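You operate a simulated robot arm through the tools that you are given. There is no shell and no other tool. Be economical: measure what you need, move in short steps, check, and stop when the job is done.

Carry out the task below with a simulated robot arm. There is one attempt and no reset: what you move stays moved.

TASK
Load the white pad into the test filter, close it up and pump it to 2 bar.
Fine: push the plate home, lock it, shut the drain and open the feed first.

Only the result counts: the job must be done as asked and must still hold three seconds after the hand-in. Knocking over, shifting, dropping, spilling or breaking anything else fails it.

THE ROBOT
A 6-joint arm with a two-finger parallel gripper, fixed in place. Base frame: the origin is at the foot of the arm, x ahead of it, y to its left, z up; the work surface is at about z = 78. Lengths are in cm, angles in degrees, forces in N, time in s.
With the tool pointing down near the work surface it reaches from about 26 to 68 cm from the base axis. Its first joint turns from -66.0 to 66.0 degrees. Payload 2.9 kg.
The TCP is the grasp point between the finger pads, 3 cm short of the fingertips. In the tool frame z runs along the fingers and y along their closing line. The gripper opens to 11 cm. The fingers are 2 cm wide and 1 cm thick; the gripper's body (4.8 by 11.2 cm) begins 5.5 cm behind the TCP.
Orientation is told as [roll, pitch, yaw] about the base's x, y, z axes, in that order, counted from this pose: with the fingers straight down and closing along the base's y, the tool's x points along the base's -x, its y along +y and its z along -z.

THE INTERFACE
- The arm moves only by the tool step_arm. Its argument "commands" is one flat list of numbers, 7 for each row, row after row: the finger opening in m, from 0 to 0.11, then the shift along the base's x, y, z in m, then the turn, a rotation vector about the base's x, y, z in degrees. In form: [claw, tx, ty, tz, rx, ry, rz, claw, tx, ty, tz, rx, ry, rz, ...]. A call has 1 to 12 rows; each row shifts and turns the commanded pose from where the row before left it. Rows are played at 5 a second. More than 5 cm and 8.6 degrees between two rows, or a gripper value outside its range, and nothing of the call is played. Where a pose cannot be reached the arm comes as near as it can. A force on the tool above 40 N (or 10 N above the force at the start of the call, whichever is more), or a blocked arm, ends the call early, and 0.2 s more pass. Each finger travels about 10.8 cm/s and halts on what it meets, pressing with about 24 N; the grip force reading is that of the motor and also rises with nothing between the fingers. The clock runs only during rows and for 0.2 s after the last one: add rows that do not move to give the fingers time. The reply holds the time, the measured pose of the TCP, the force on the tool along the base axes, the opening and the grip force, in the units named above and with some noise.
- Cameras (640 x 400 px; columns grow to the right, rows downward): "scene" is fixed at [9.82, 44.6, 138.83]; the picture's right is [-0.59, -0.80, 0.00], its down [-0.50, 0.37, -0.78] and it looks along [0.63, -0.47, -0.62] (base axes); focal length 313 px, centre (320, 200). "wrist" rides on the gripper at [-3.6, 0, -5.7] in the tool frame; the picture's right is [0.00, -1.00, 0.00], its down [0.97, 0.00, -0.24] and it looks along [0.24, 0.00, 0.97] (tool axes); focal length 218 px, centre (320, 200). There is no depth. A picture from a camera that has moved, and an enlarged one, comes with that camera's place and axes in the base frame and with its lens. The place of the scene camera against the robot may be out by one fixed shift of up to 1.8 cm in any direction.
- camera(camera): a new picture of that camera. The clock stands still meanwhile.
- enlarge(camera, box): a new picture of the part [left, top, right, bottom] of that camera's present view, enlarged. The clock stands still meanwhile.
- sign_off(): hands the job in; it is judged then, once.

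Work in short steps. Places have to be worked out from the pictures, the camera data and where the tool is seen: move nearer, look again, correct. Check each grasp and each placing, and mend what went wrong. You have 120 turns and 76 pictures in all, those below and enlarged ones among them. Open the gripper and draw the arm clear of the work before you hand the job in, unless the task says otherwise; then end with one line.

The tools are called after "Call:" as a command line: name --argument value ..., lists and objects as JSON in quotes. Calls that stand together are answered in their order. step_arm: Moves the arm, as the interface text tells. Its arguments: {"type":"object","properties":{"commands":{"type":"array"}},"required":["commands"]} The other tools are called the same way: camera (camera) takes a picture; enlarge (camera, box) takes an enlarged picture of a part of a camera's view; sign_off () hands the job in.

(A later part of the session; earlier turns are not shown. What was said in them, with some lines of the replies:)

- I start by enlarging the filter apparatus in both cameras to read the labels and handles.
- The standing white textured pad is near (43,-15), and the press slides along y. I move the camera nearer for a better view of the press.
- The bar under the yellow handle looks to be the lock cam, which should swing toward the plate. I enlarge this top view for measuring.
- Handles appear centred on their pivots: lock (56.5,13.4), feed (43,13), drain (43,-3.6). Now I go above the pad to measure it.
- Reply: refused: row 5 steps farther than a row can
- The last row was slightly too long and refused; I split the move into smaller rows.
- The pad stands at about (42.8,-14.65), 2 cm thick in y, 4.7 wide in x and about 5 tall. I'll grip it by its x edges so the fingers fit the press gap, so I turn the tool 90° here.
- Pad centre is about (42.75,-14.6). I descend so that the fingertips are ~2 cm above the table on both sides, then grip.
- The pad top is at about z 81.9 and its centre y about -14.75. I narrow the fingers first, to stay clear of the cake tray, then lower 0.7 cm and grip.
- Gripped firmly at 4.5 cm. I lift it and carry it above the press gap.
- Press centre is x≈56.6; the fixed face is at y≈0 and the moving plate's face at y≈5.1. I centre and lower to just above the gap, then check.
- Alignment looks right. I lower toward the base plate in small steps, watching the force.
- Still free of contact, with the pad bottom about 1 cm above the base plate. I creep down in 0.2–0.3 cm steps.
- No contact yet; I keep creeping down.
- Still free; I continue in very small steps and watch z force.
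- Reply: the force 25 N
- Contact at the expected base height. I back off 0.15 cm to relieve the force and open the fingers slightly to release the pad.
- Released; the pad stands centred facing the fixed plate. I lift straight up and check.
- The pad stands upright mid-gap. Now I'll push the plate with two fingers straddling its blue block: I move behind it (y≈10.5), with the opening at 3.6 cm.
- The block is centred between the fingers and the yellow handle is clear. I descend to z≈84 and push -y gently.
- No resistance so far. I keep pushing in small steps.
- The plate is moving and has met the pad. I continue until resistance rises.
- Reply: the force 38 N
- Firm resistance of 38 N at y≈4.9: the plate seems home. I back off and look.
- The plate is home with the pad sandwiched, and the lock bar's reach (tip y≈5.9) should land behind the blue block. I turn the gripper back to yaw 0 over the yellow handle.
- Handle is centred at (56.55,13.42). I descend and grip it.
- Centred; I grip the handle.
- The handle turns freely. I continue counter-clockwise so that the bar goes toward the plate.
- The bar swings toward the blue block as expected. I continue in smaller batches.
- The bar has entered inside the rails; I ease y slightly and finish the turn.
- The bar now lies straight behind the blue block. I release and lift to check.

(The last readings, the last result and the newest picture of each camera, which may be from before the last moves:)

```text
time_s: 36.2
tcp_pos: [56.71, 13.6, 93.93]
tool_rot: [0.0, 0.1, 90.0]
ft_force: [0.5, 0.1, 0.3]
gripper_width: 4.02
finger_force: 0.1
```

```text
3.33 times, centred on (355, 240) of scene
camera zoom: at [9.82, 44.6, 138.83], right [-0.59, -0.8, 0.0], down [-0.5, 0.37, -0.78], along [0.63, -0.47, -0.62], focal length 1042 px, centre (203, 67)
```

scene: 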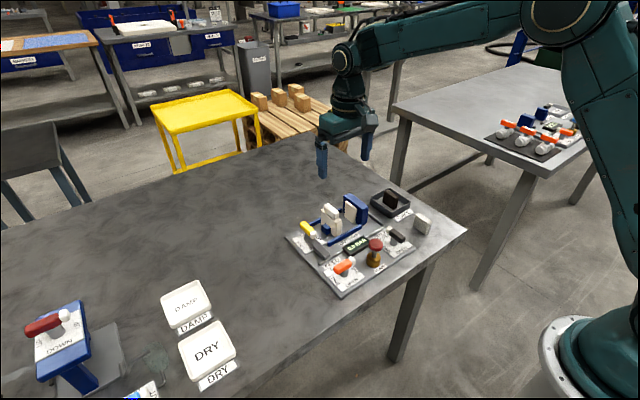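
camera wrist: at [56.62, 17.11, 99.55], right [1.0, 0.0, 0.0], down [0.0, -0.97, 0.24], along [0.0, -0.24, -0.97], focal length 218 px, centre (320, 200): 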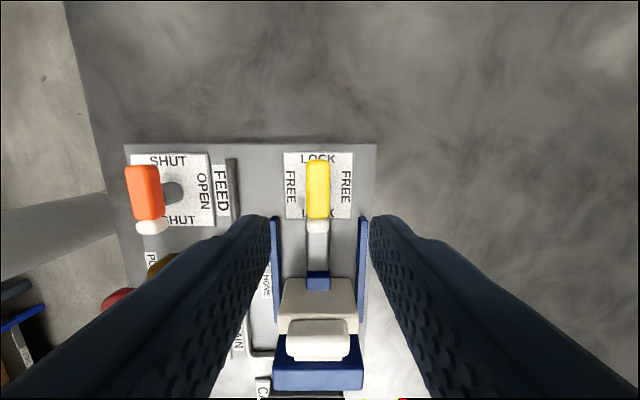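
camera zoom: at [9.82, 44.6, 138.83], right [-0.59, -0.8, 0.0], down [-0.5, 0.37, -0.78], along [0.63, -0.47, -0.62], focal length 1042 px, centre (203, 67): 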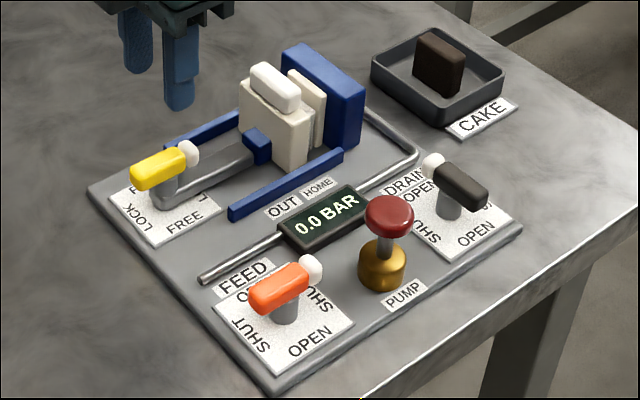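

The lock is set along LOCK–LOCK with the bar behind the plate. Next, the drain: I move over (43,-3.5) while turning back to yaw 0.

Call:
step_arm --commands '[0.05, -0.0125, -0.0155, 0, 0, 0, -8.2, 0.05, -0.0125, -0.0155, 0, 0, 0, -8.2, 0.05, -0.0125, -0.0155, 0, 0, 0, -8.2, 0.05, -0.0125, -0.0155, 0, 0, 0, -8.2, 0.05, -0.0125, -0.0155, 0, 0, 0, -8.2, 0.05, -0.0125, -0.0155, 0, 0, 0, -8.2, 0.05, -0.0125, -0.0155, 0, 0, 0, -8.2, 0.05, -0.0125, -0.0155, 0, 0, 0, -8.2, 0.05, -0.0125, -0.0155, 0, 0, 0, -8.2, 0.05, -0.0125, -0.0155, 0, 0, 0, -8.2, 0.05, -0.0125, -0.0155, 0, 0, 0, -8, 0.05, 0, 0, 0, 0, 0, 0]'

Call:
camera --camera "wrist"

```text
time_s: 38.8
tcp_pos: [42.77, -3.55, 93.69]
tool_rot: [0.0, 0.0, -0.1]
ft_force: [0.8, 1.0, 0.3]
gripper_width: 5.01
finger_force: 0.1
```

```text
33 pictures are left
camera wrist: at [46.3, -3.61, 99.4], right [0.0, -1.0, 0.0], down [-0.97, 0.0, 0.24], along [-0.24, 0.0, -0.97], focal length 218 px, centre (320, 200)
```

wrist: 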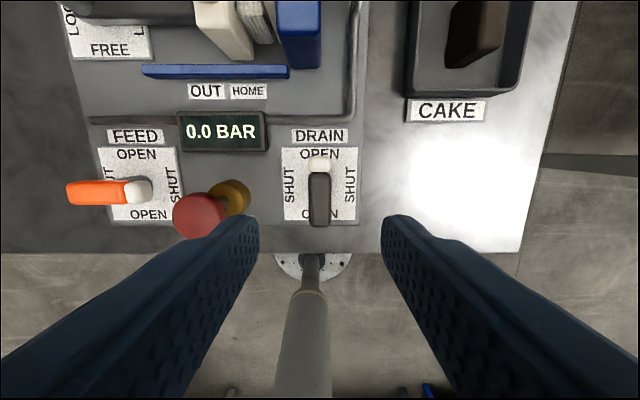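

Drain handle centre is (42.95,-3.6), top z≈83.2. I descend and grip it.

Call:
step_arm --commands '[0.05, 0.0015, 0, -0.045, 0, 0, 0, 0.05, 0, 0, -0.045, 0, 0, 0, 0.05, 0, 0, -0.004, 0, 0, 0, 0.05, 0, 0, 0, 0, 0, 0]'

Call:
camera --camera "wrist"

Call:
enlarge --camera "scene" --box '[330, 190, 450, 280]'

```text
time_s: 39.8
tcp_pos: [43.0, -3.38, 83.98]
tool_rot: [-0.1, 0.1, 0.0]
ft_force: [0.2, -0.5, 0.0]
gripper_width: 5.01
finger_force: 0.0
```

```text
32 pictures are left
camera wrist: at [46.51, -3.49, 89.83], right [0.0, -1.0, 0.0], down [-0.97, 0.0, 0.24], along [-0.24, 0.0, -0.97], focal length 218 px, centre (320, 200)
```

wrist: 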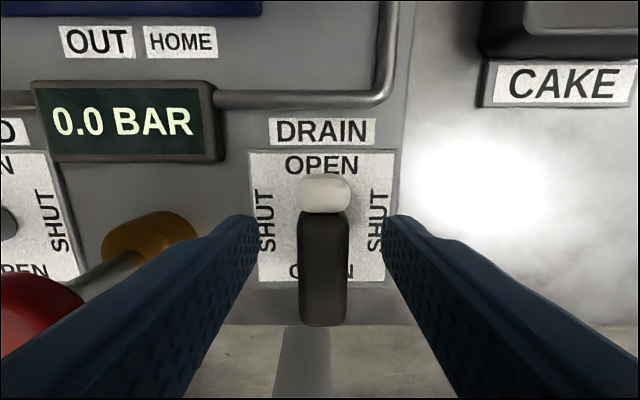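

```text
4.44 times, centred on (390, 235) of scene
camera zoom: at [9.82, 44.6, 138.83], right [-0.59, -0.8, 0.0], down [-0.5, 0.37, -0.78], along [0.63, -0.47, -0.62], focal length 1389 px, centre (9, 44)
```

zoom: 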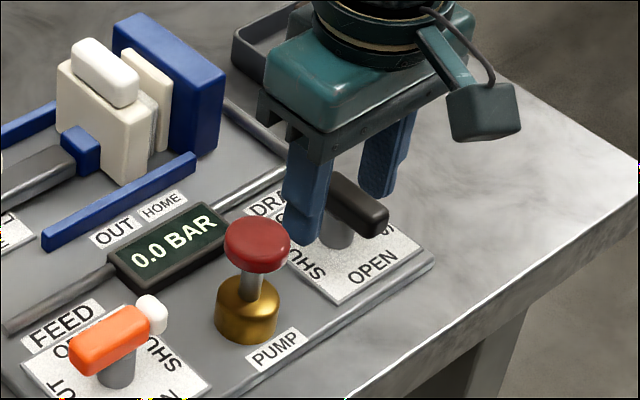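

Aligned. I grip and turn counter-clockwise in batches.

Call:
step_arm --commands '[0.05, 0, -0.001, 0, 0, 0, 0, 0.02, 0, 0, 0, 0, 0, 0, 0.01, 0, 0, 0, 0, 0, 0, 0.01, 0, 0, 0, 0, 0, 0]'

Call:
step_arm --commands '[0.01, 0, 0, 0, 0, 0, 8, 0.01, 0, 0, 0, 0, 0, 8, 0.01, 0, 0, 0, 0, 0, 0]'

Call:
step_arm --commands '[0.01, 0, 0, 0, 0, 0, 8, 0.01, 0, 0, 0, 0, 0, 8, 0.01, 0, 0, 0, 0, 0, 8, 0.01, 0, 0, 0, 0, 0, 0]'

```text
time_s: 40.8
tcp_pos: [43.01, -3.48, 84.13]
tool_rot: [0.1, 0.0, 0.0]
ft_force: [-0.1, 0.3, -1.2]
gripper_width: 1.96
finger_force: 45.0
```

```text
time_s: 41.6
tcp_pos: [42.98, -3.44, 84.17]
tool_rot: [0.0, 0.0, 16.0]
ft_force: [3.5, 4.8, -8.3]
gripper_width: 2.35
finger_force: 44.9
```

```text
time_s: 42.6
tcp_pos: [43.01, -3.58, 84.27]
tool_rot: [0.0, -0.1, 39.5]
ft_force: [6.5, 9.9, -9.1]
gripper_width: 3.65
finger_force: 44.8
```

The opening spread to 3.65: the handle is not turning that way (a stop). I turn back to 0 and look.

Call:
step_arm --commands '[0.045, 0, 0, 0, 0, 0, -8, 0.045, 0, 0, 0, 0, 0, -8, 0.045, 0, 0, 0, 0, 0, -8, 0.045, 0, 0, 0, 0, 0, -8, 0.045, 0, 0, 0, 0, 0, -8, 0.045, 0, 0, 0, 0, 0, 0]'

Call:
camera --camera "wrist"

```text
time_s: 44.0
tcp_pos: [42.87, -3.56, 84.32]
tool_rot: [0.0, 0.1, -0.1]
ft_force: [0.1, -0.2, 0.1]
gripper_width: 4.5
finger_force: 0.1
```

```text
30 pictures are left
camera wrist: at [46.47, -3.65, 90.04], right [0.0, -1.0, 0.0], down [-0.97, 0.0, 0.24], along [-0.24, 0.0, -0.97], focal length 218 px, centre (320, 200)
```

wrist: 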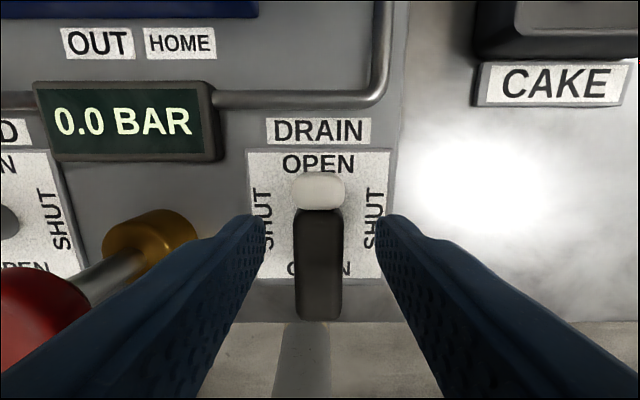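

The handle is back undisturbed. I grip again and turn clockwise.

Call:
step_arm --commands '[0.02, 0, 0, 0, 0, 0, 0, 0.01, 0, 0, 0, 0, 0, 0, 0.01, 0, 0, 0, 0, 0, 0]'

Call:
step_arm --commands '[0.01, 0, 0, 0, 0, 0, -8, 0.01, 0, 0, 0, 0, 0, -8, 0.01, 0, 0, 0, 0, 0, 0]'

```text
time_s: 44.8
tcp_pos: [42.85, -3.46, 84.28]
tool_rot: [0.2, 0.0, 0.1]
ft_force: [-0.8, 4.6, 0.8]
gripper_width: 1.96
finger_force: 44.9
```

```text
time_s: 45.6
tcp_pos: [42.95, -3.59, 84.28]
tool_rot: [0.1, 0.0, -16.1]
ft_force: [-0.3, 8.4, 6.2]
gripper_width: 1.93
finger_force: 45.1
```

It turns this way (the opening stays at 1.93). I continue to -90°.

Call:
step_arm --commands '[0.01, 0, 0.0007, 0, 0, 0, -8, 0.01, 0, 0, 0, 0, 0, -8, 0.01, 0, 0, 0, 0, 0, -8, 0.01, 0, 0, 0, 0, 0, -8, 0.01, 0, 0, 0, 0, 0, -8, 0.01, 0, 0, 0, 0, 0, 0]'

Call:
step_arm --commands '[0.01, 0, 0, 0, 0, 0, -8, 0.01, 0, 0, 0, 0, 0, -8, 0.01, 0, 0, 0, 0, 0, -8, 0.01, 0, 0, 0, 0, 0, -8, 0.01, 0, 0, 0, 0, 0, -2, 0.01, 0, 0, 0, 0, 0, 0]'

Call:
camera --camera "wrist"

```text
time_s: 47.0
tcp_pos: [42.82, -3.53, 84.29]
tool_rot: [-0.1, -0.1, -56.2]
ft_force: [-7.9, -9.1, 17.1]
gripper_width: 1.94
finger_force: 45.4
```

```text
time_s: 48.4
tcp_pos: [42.77, -3.61, 84.33]
tool_rot: [-0.2, -0.1, -90.3]
ft_force: [-14.5, -17.6, 8.2]
gripper_width: 1.93
finger_force: 45.5
```

```text
29 pictures are left
camera wrist: at [42.77, -7.28, 90.03], right [-1.0, 0.0, 0.0], down [0.0, 0.97, 0.24], along [0.0, 0.24, -0.97], focal length 218 px, centre (320, 200)
```

wrist: 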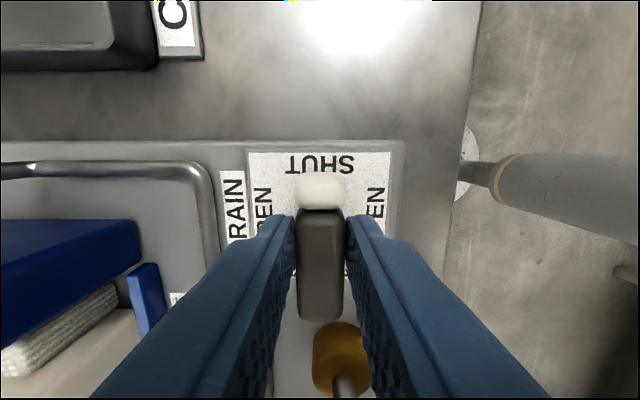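

The drain now reads SHUT. I release, lift, and move over the feed, keeping this yaw (-90).

Call:
step_arm --commands '[0.045, 0, 0, 0, 0, 0, 0, 0.045, 0, 0, 0, 0, 0, 0, 0.045, 0, 0, 0.04, 0, 0, 0, 0.045, 0, 0, 0.045, 0, 0, 0, 0.045, 0, 0.04, 0, 0, 0, 0, 0.045, 0, 0.04, 0, 0, 0, 0, 0.045, 0, 0.04, 0, 0, 0, 0, 0.045, 0, 0.045, 0, 0, 0, 0, 0.045, 0, 0, 0, 0, 0, 0]'

Call:
camera --camera "wrist"

```text
time_s: 50.4
tcp_pos: [43.01, 13.16, 92.62]
tool_rot: [0.0, 0.1, -90.0]
ft_force: [-0.8, -0.1, -0.8]
gripper_width: 4.5
finger_force: 0.1
```

```text
28 pictures are left
camera wrist: at [42.89, 9.4, 98.41], right [-1.0, 0.0, 0.0], down [0.0, 0.97, 0.24], along [0.0, 0.24, -0.97], focal length 218 px, centre (320, 200)
```

wrist: 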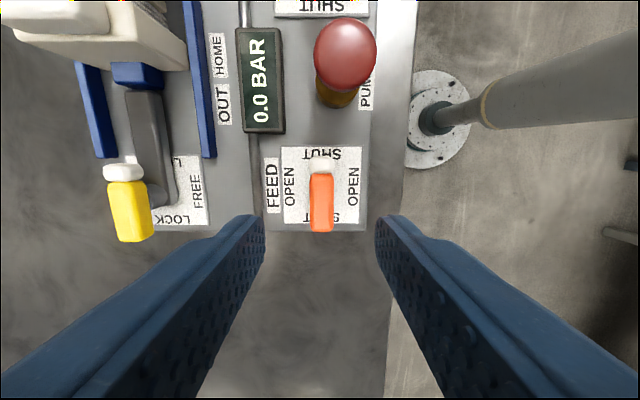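

Feed handle centre is about (42.87,12.85). I descend, grip and turn counter-clockwise toward OPEN.

Call:
step_arm --commands '[0.045, -0.0005, -0.0015, -0.043, 0, 0, 0, 0.045, 0, 0, -0.041, 0, 0, 0, 0.045, 0, 0, 0, 0, 0, 0, 0.02, 0, 0, 0, 0, 0, 0, 0.01, 0, 0, 0, 0, 0, 0, 0.01, 0, 0, 0, 0, 0, 0]'

Call:
step_arm --commands '[0.01, 0, 0, 0, 0, 0, 8, 0.01, 0, 0, 0, 0, 0, 8, 0.01, 0, 0, 0, 0, 0, 0]'

```text
time_s: 51.8
tcp_pos: [42.75, 12.62, 84.36]
tool_rot: [-0.1, -0.1, -90.0]
ft_force: [-7.0, -0.7, -3.0]
gripper_width: 1.95
finger_force: 45.1
```

```text
time_s: 52.6
tcp_pos: [42.83, 12.65, 84.28]
tool_rot: [-0.1, -0.2, -74.1]
ft_force: [0.0, -14.2, -9.0]
gripper_width: 1.95
finger_force: 45.0
```

It turns (opening constant). I ease y a little and carry on to yaw 0.

Call:
step_arm --commands '[0.01, 0, -0.001, 0, 0, 0, 8, 0.01, 0, 0, 0, 0, 0, 8, 0.01, 0, 0, 0, 0, 0, 8, 0.01, 0, 0, 0, 0, 0, 8, 0.01, 0, 0, 0, 0, 0, 0]'

Call:
step_arm --commands '[0.01, 0, 0, 0, 0, 0, 8, 0.01, 0, 0, 0, 0, 0, 8, 0.01, 0, 0, 0, 0, 0, 8, 0.01, 0, 0, 0, 0, 0, 8, 0.01, 0, 0, 0, 0, 0, 8, 0.01, 0, 0, 0, 0, 0, 2, 0.01, 0, 0, 0, 0, 0, 0]'

Call:
camera --camera "wrist"

```text
time_s: 53.8
tcp_pos: [42.96, 12.81, 84.39]
tool_rot: [0.1, -0.1, -41.9]
ft_force: [17.7, -4.1, -30.2]
gripper_width: 1.95
finger_force: 44.7
```

```text
time_s: 55.4
tcp_pos: [43.13, 12.97, 84.43]
tool_rot: [0.3, -0.3, 0.3]
ft_force: [20.0, 18.6, -16.7]
gripper_width: 1.94
finger_force: 45.2
```

```text
27 pictures are left
camera wrist: at [46.59, 12.89, 90.15], right [0.0, -1.0, 0.0], down [-0.97, -0.01, 0.23], along [-0.23, 0.0, -0.97], focal length 218 px, centre (320, 200)
```

wrist: 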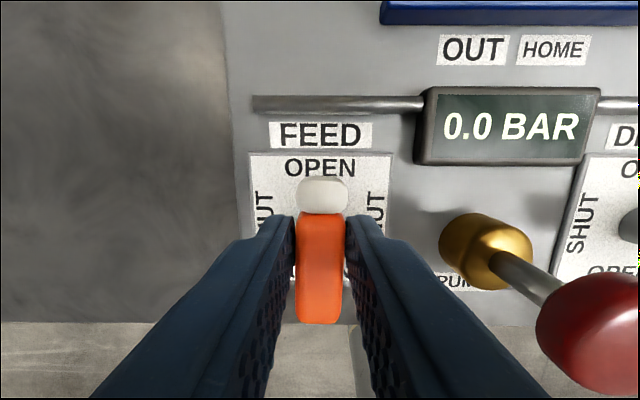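

Feed reads OPEN. I release, lift and move over the pump for a look.

Call:
step_arm --commands '[0.04, 0, 0, 0, 0, 0, 0, 0.04, 0, 0, 0, 0, 0, 0, 0.04, 0, 0, 0.045, 0, 0, 0, 0.04, 0, 0, 0.045, 0, 0, 0, 0.04, 0, -0.04, 0.01, 0, 0, 0, 0.04, -0.007, -0.042, 0, 0, 0, 0, 0.0, 0, 0, 0, 0, 0, 0, 0.0, 0, 0, 0, 0, 0, 0]'

Call:
camera --camera "wrist"

Call:
enlarge --camera "scene" --box '[280, 180, 430, 300]'

```text
time_s: 57.2
tcp_pos: [42.21, 4.37, 94.43]
tool_rot: [0.0, 0.0, 0.0]
ft_force: [1.3, -0.2, -1.0]
gripper_width: 0.0
finger_force: 24.2
```

```text
26 pictures are left
camera wrist: at [45.82, 4.28, 100.15], right [0.0, -1.0, 0.0], down [-0.97, 0.0, 0.24], along [-0.24, 0.0, -0.97], focal length 218 px, centre (320, 200)
```

wrist: 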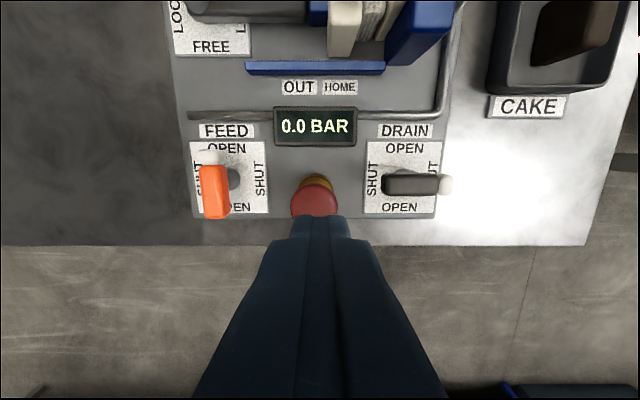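

```text
3.33 times, centred on (355, 240) of scene
camera zoom: at [9.82, 44.6, 138.83], right [-0.59, -0.8, 0.0], down [-0.5, 0.37, -0.78], along [0.63, -0.47, -0.62], focal length 1042 px, centre (203, 67)
```

zoom: 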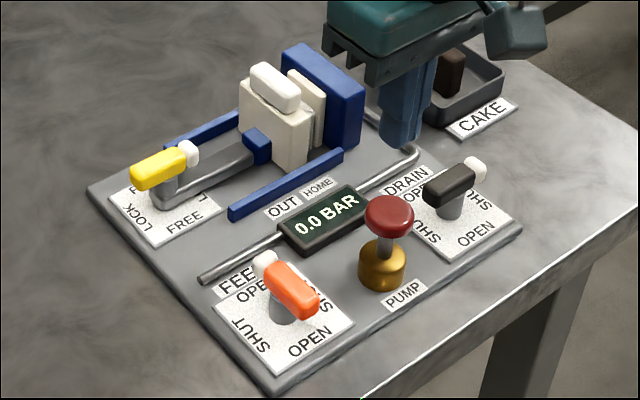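

Pump head is at about (42.0,4.65), top z≈86. With the fingers closed I come down just above it and creep to contact.

Call:
step_arm --commands '[0, -0.0015, 0.0035, -0.035, 0, 0, 0, 0, 0, 0, -0.01, 0, 0, 0, 0, 0, 0, -0.005, 0, 0, 0, 0, 0, 0, -0.005, 0, 0, 0, 0, 0, 0, 0, 0, 0, 0]'

Call:
enlarge --camera "scene" --box '[330, 200, 420, 280]'

Call:
camera --camera "wrist"

```text
time_s: 58.4
tcp_pos: [41.96, 4.85, 88.93]
tool_rot: [0.0, 0.1, 0.0]
ft_force: [-0.7, -0.2, 0.4]
gripper_width: 0.01
finger_force: 23.8
```

```text
5.00 times, centred on (375, 240) of scene
camera zoom: at [9.82, 44.6, 138.83], right [-0.59, -0.8, 0.0], down [-0.5, 0.37, -0.78], along [0.63, -0.47, -0.62], focal length 1563 px, centre (45, 0)
```

zoom: 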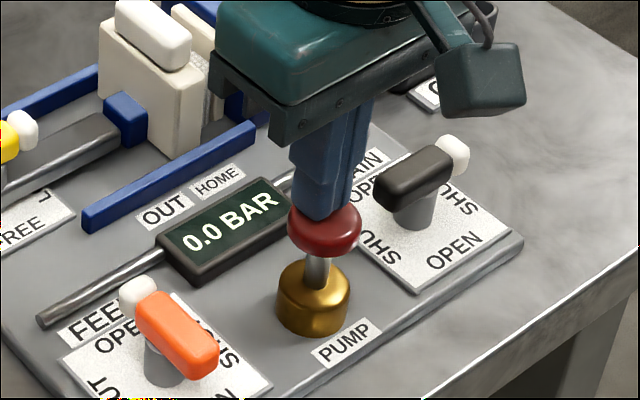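

```text
23 pictures are left
camera wrist: at [45.58, 4.78, 94.58], right [0.0, -1.0, 0.0], down [-0.97, 0.0, 0.24], along [-0.24, 0.0, -0.97], focal length 218 px, centre (320, 200)
```

wrist: 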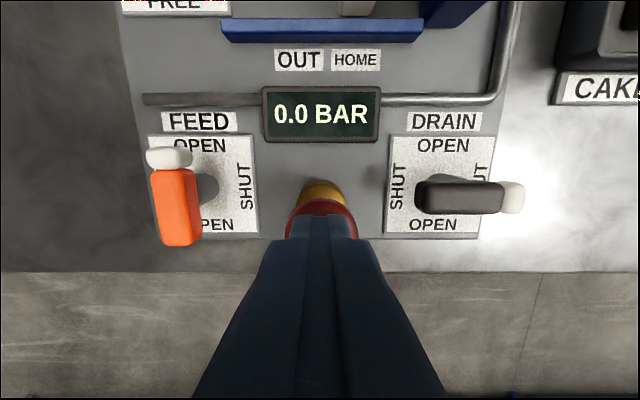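

Fingers are right at the head. I press down in steps and read the gauge.

Call:
step_arm --commands '[0, 0.001, 0, -0.004, 0, 0, 0, 0, 0, 0, -0.004, 0, 0, 0, 0, 0, 0, -0.004, 0, 0, 0, 0, 0, 0, 0, 0, 0, 0]'

Call:
enlarge --camera "scene" --box '[330, 200, 420, 280]'

```text
time_s: 59.4
tcp_pos: [42.05, 4.79, 87.64]
tool_rot: [0.0, -0.1, 0.0]
ft_force: [-0.4, 2.0, 4.4]
gripper_width: 0.03
finger_force: 24.3
```

```text
5.00 times, centred on (375, 240) of scene
camera zoom: at [9.81, 44.6, 138.83], right [-0.59, -0.8, 0.0], down [-0.5, 0.37, -0.78], along [0.63, -0.47, -0.62], focal length 1563 px, centre (45, 0)
```

zoom: 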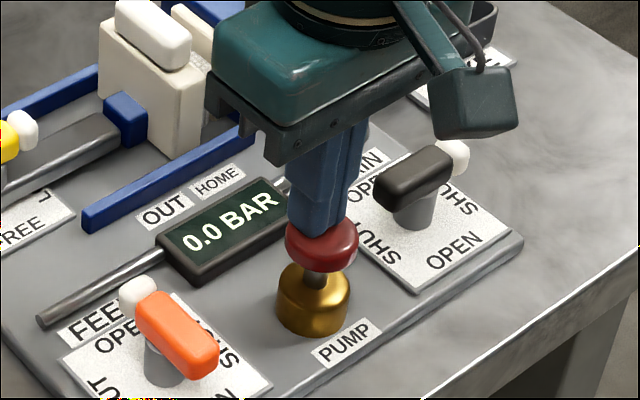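

The plunger goes down lightly. I press further to the stroke's end.

Call:
step_arm --commands '[0, 0, 0, -0.004, 0, 0, 0, 0, 0, 0, -0.004, 0, 0, 0, 0, 0, 0, -0.003, 0, 0, 0, 0, 0, 0, -0.003, 0, 0, 0, 0, 0, 0, 0, 0, 0, 0]'

Call:
enlarge --camera "scene" --box '[330, 200, 420, 280]'

```text
time_s: 60.4
tcp_pos: [42.03, 4.82, 86.8]
tool_rot: [0.0, -0.3, 0.0]
ft_force: [-9.4, -0.3, 23.6]
gripper_width: 0.03
finger_force: 24.4
stopped in row 4: the force on the tool passed its limit (the readings are from after the stop); the commanded pose is now the measured one
```

```text
5.00 times, centred on (375, 240) of scene
camera zoom: at [9.77, 44.59, 138.84], right [-0.59, -0.8, 0.0], down [-0.5, 0.37, -0.78], along [0.63, -0.47, -0.62], focal length 1563 px, centre (45, 0)
```

zoom: 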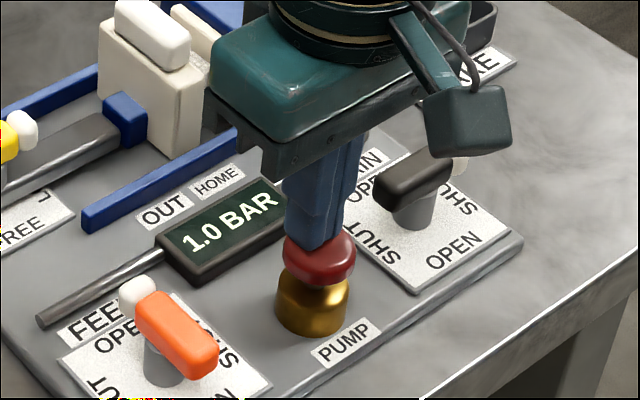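

One full stroke gave 1.0 bar. I raise so that the plunger springs back, and check.

Call:
step_arm --commands '[0, 0, 0, 0.015, 0, 0, 0, 0, 0, 0, 0.013, 0, 0, 0, 0, 0, 0, 0, 0, 0, 0, 0, 0, 0, 0, 0, 0, 0]'

Call:
enlarge --camera "scene" --box '[330, 200, 420, 280]'

```text
time_s: 61.4
tcp_pos: [42.32, 5.02, 89.52]
tool_rot: [0.0, -0.2, 0.1]
ft_force: [-0.5, 0.2, -1.1]
gripper_width: 0.0
finger_force: 24.3
```

```text
5.00 times, centred on (375, 240) of scene
camera zoom: at [9.82, 44.6, 138.83], right [-0.59, -0.8, 0.0], down [-0.5, 0.37, -0.78], along [0.63, -0.47, -0.62], focal length 1563 px, centre (45, 0)
```

zoom: 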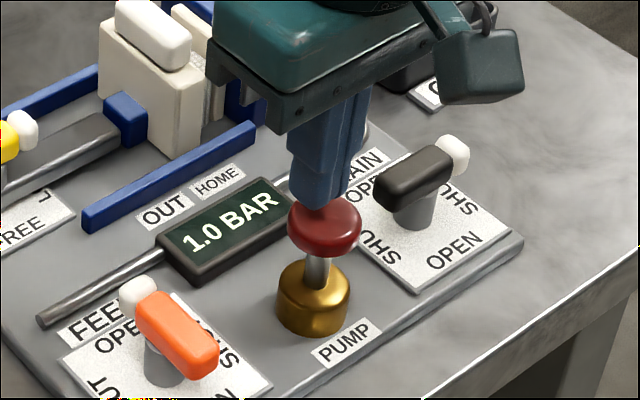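

The plunger is back up and the pressure holds at 1.0. Second stroke, the same depth (about 2.7 cm).

Call:
step_arm --commands '[0, -0.002, -0.002, -0.005, 0, 0, 0, 0, 0, 0, -0.005, 0, 0, 0, 0, 0, 0, -0.005, 0, 0, 0, 0, 0, 0, -0.004, 0, 0, 0, 0, 0, 0, -0.004, 0, 0, 0, 0, 0, 0, -0.003, 0, 0, 0, 0, 0, 0, -0.002, 0, 0, 0, 0, 0, 0, -0.002, 0, 0, 0, 0, 0, 0, 0, 0, 0, 0]'

Call:
enlarge --camera "scene" --box '[330, 200, 420, 280]'

```text
time_s: 63.2
tcp_pos: [42.11, 4.66, 86.77]
tool_rot: [0.1, -0.3, 0.0]
ft_force: [-9.2, -1.6, 23.8]
gripper_width: 0.01
finger_force: 24.0
stopped in row 9: the force on the tool passed its limit (the readings are from after the stop); the commanded pose is now the measured one
```

```text
5.00 times, centred on (375, 240) of scene
camera zoom: at [9.77, 44.59, 138.84], right [-0.59, -0.8, 0.0], down [-0.5, 0.37, -0.78], along [0.63, -0.47, -0.62], focal length 1563 px, centre (45, 0)
```

zoom: 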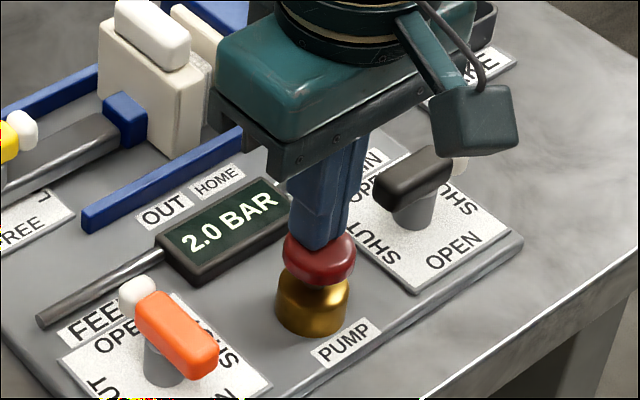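

The gauge shows 2.0 bar. I lift straight up, open the gripper high above and wait a few seconds to check that it holds.

Call:
step_arm --commands '[0, 0, 0, 0.02, 0, 0, 0, 0, 0, 0, 0.04, 0, 0, 0, 0, 0, 0, 0.045, 0, 0, 0, 0, 0, 0, 0.045, 0, 0, 0, 0, 0, 0, 0.04, 0, 0, 0, 0.05, -0.02, -0.03, 0.02, 0, 0, 0, 0.08, 0, 0, 0, 0, 0, 0, 0.08, 0, 0, 0, 0, 0, 0, 0.08, 0, 0, 0, 0, 0, 0, 0.08, 0, 0, 0, 0, 0, 0, 0.08, 0, 0, 0, 0, 0, 0, 0.08, 0, 0, 0, 0, 0, 0]'

Call:
step_arm --commands '[0.08, 0, 0, 0, 0, 0, 0, 0.08, 0, 0, 0, 0, 0, 0, 0.08, 0, 0, 0, 0, 0, 0, 0.08, 0, 0, 0, 0, 0, 0, 0.08, 0, 0, 0, 0, 0, 0, 0.08, 0, 0, 0, 0, 0, 0, 0.08, 0, 0, 0, 0, 0, 0, 0.08, 0, 0, 0, 0, 0, 0]'

Call:
enlarge --camera "scene" --box '[280, 170, 440, 300]'

Call:
camera --camera "wrist"

```text
time_s: 65.8
tcp_pos: [40.04, 1.58, 107.67]
tool_rot: [0.1, -0.2, 0.1]
ft_force: [-0.6, 0.1, 0.8]
gripper_width: 7.99
finger_force: 0.0
```

```text
time_s: 67.6
tcp_pos: [40.05, 1.72, 107.64]
tool_rot: [0.2, -0.2, 0.0]
ft_force: [0.9, 0.0, 0.2]
gripper_width: 7.98
finger_force: 0.0
```

```text
3.08 times, centred on (360, 235) of scene
camera zoom: at [9.82, 44.6, 138.83], right [-0.59, -0.8, 0.0], down [-0.5, 0.37, -0.78], along [0.63, -0.47, -0.62], focal length 962 px, centre (197, 92)
```

zoom: 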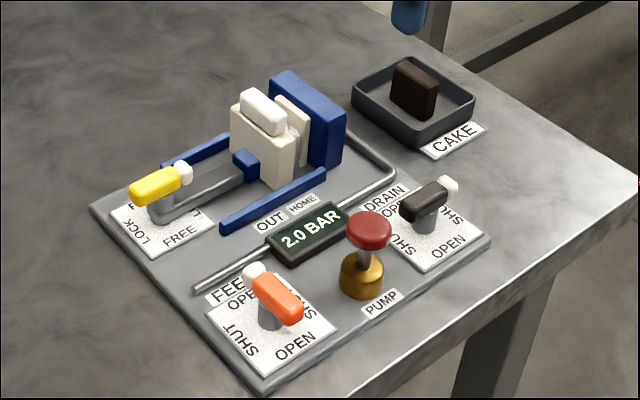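

```text
17 pictures are left
camera wrist: at [43.57, 1.55, 113.37], right [0.0, -1.0, 0.0], down [-0.97, 0.0, 0.24], along [-0.24, 0.0, -0.97], focal length 218 px, centre (320, 200)
```

wrist: 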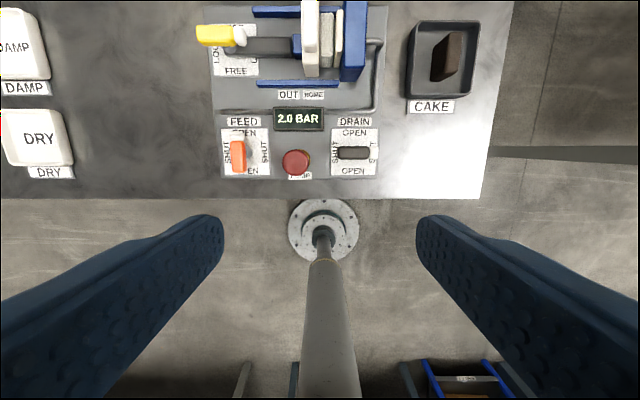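

The gauge still reads 2.0 bar after several seconds, with the pad clamped, plate locked, drain shut and feed open. The arm is clear, so I hand it in.

Call:
sign_off

```text
The job is handed in.
```

The white pad is clamped in the test filter with the plate home and locked, the drain shut and the feed open; the gauge held at 2.0 bar for several seconds before hand-in.
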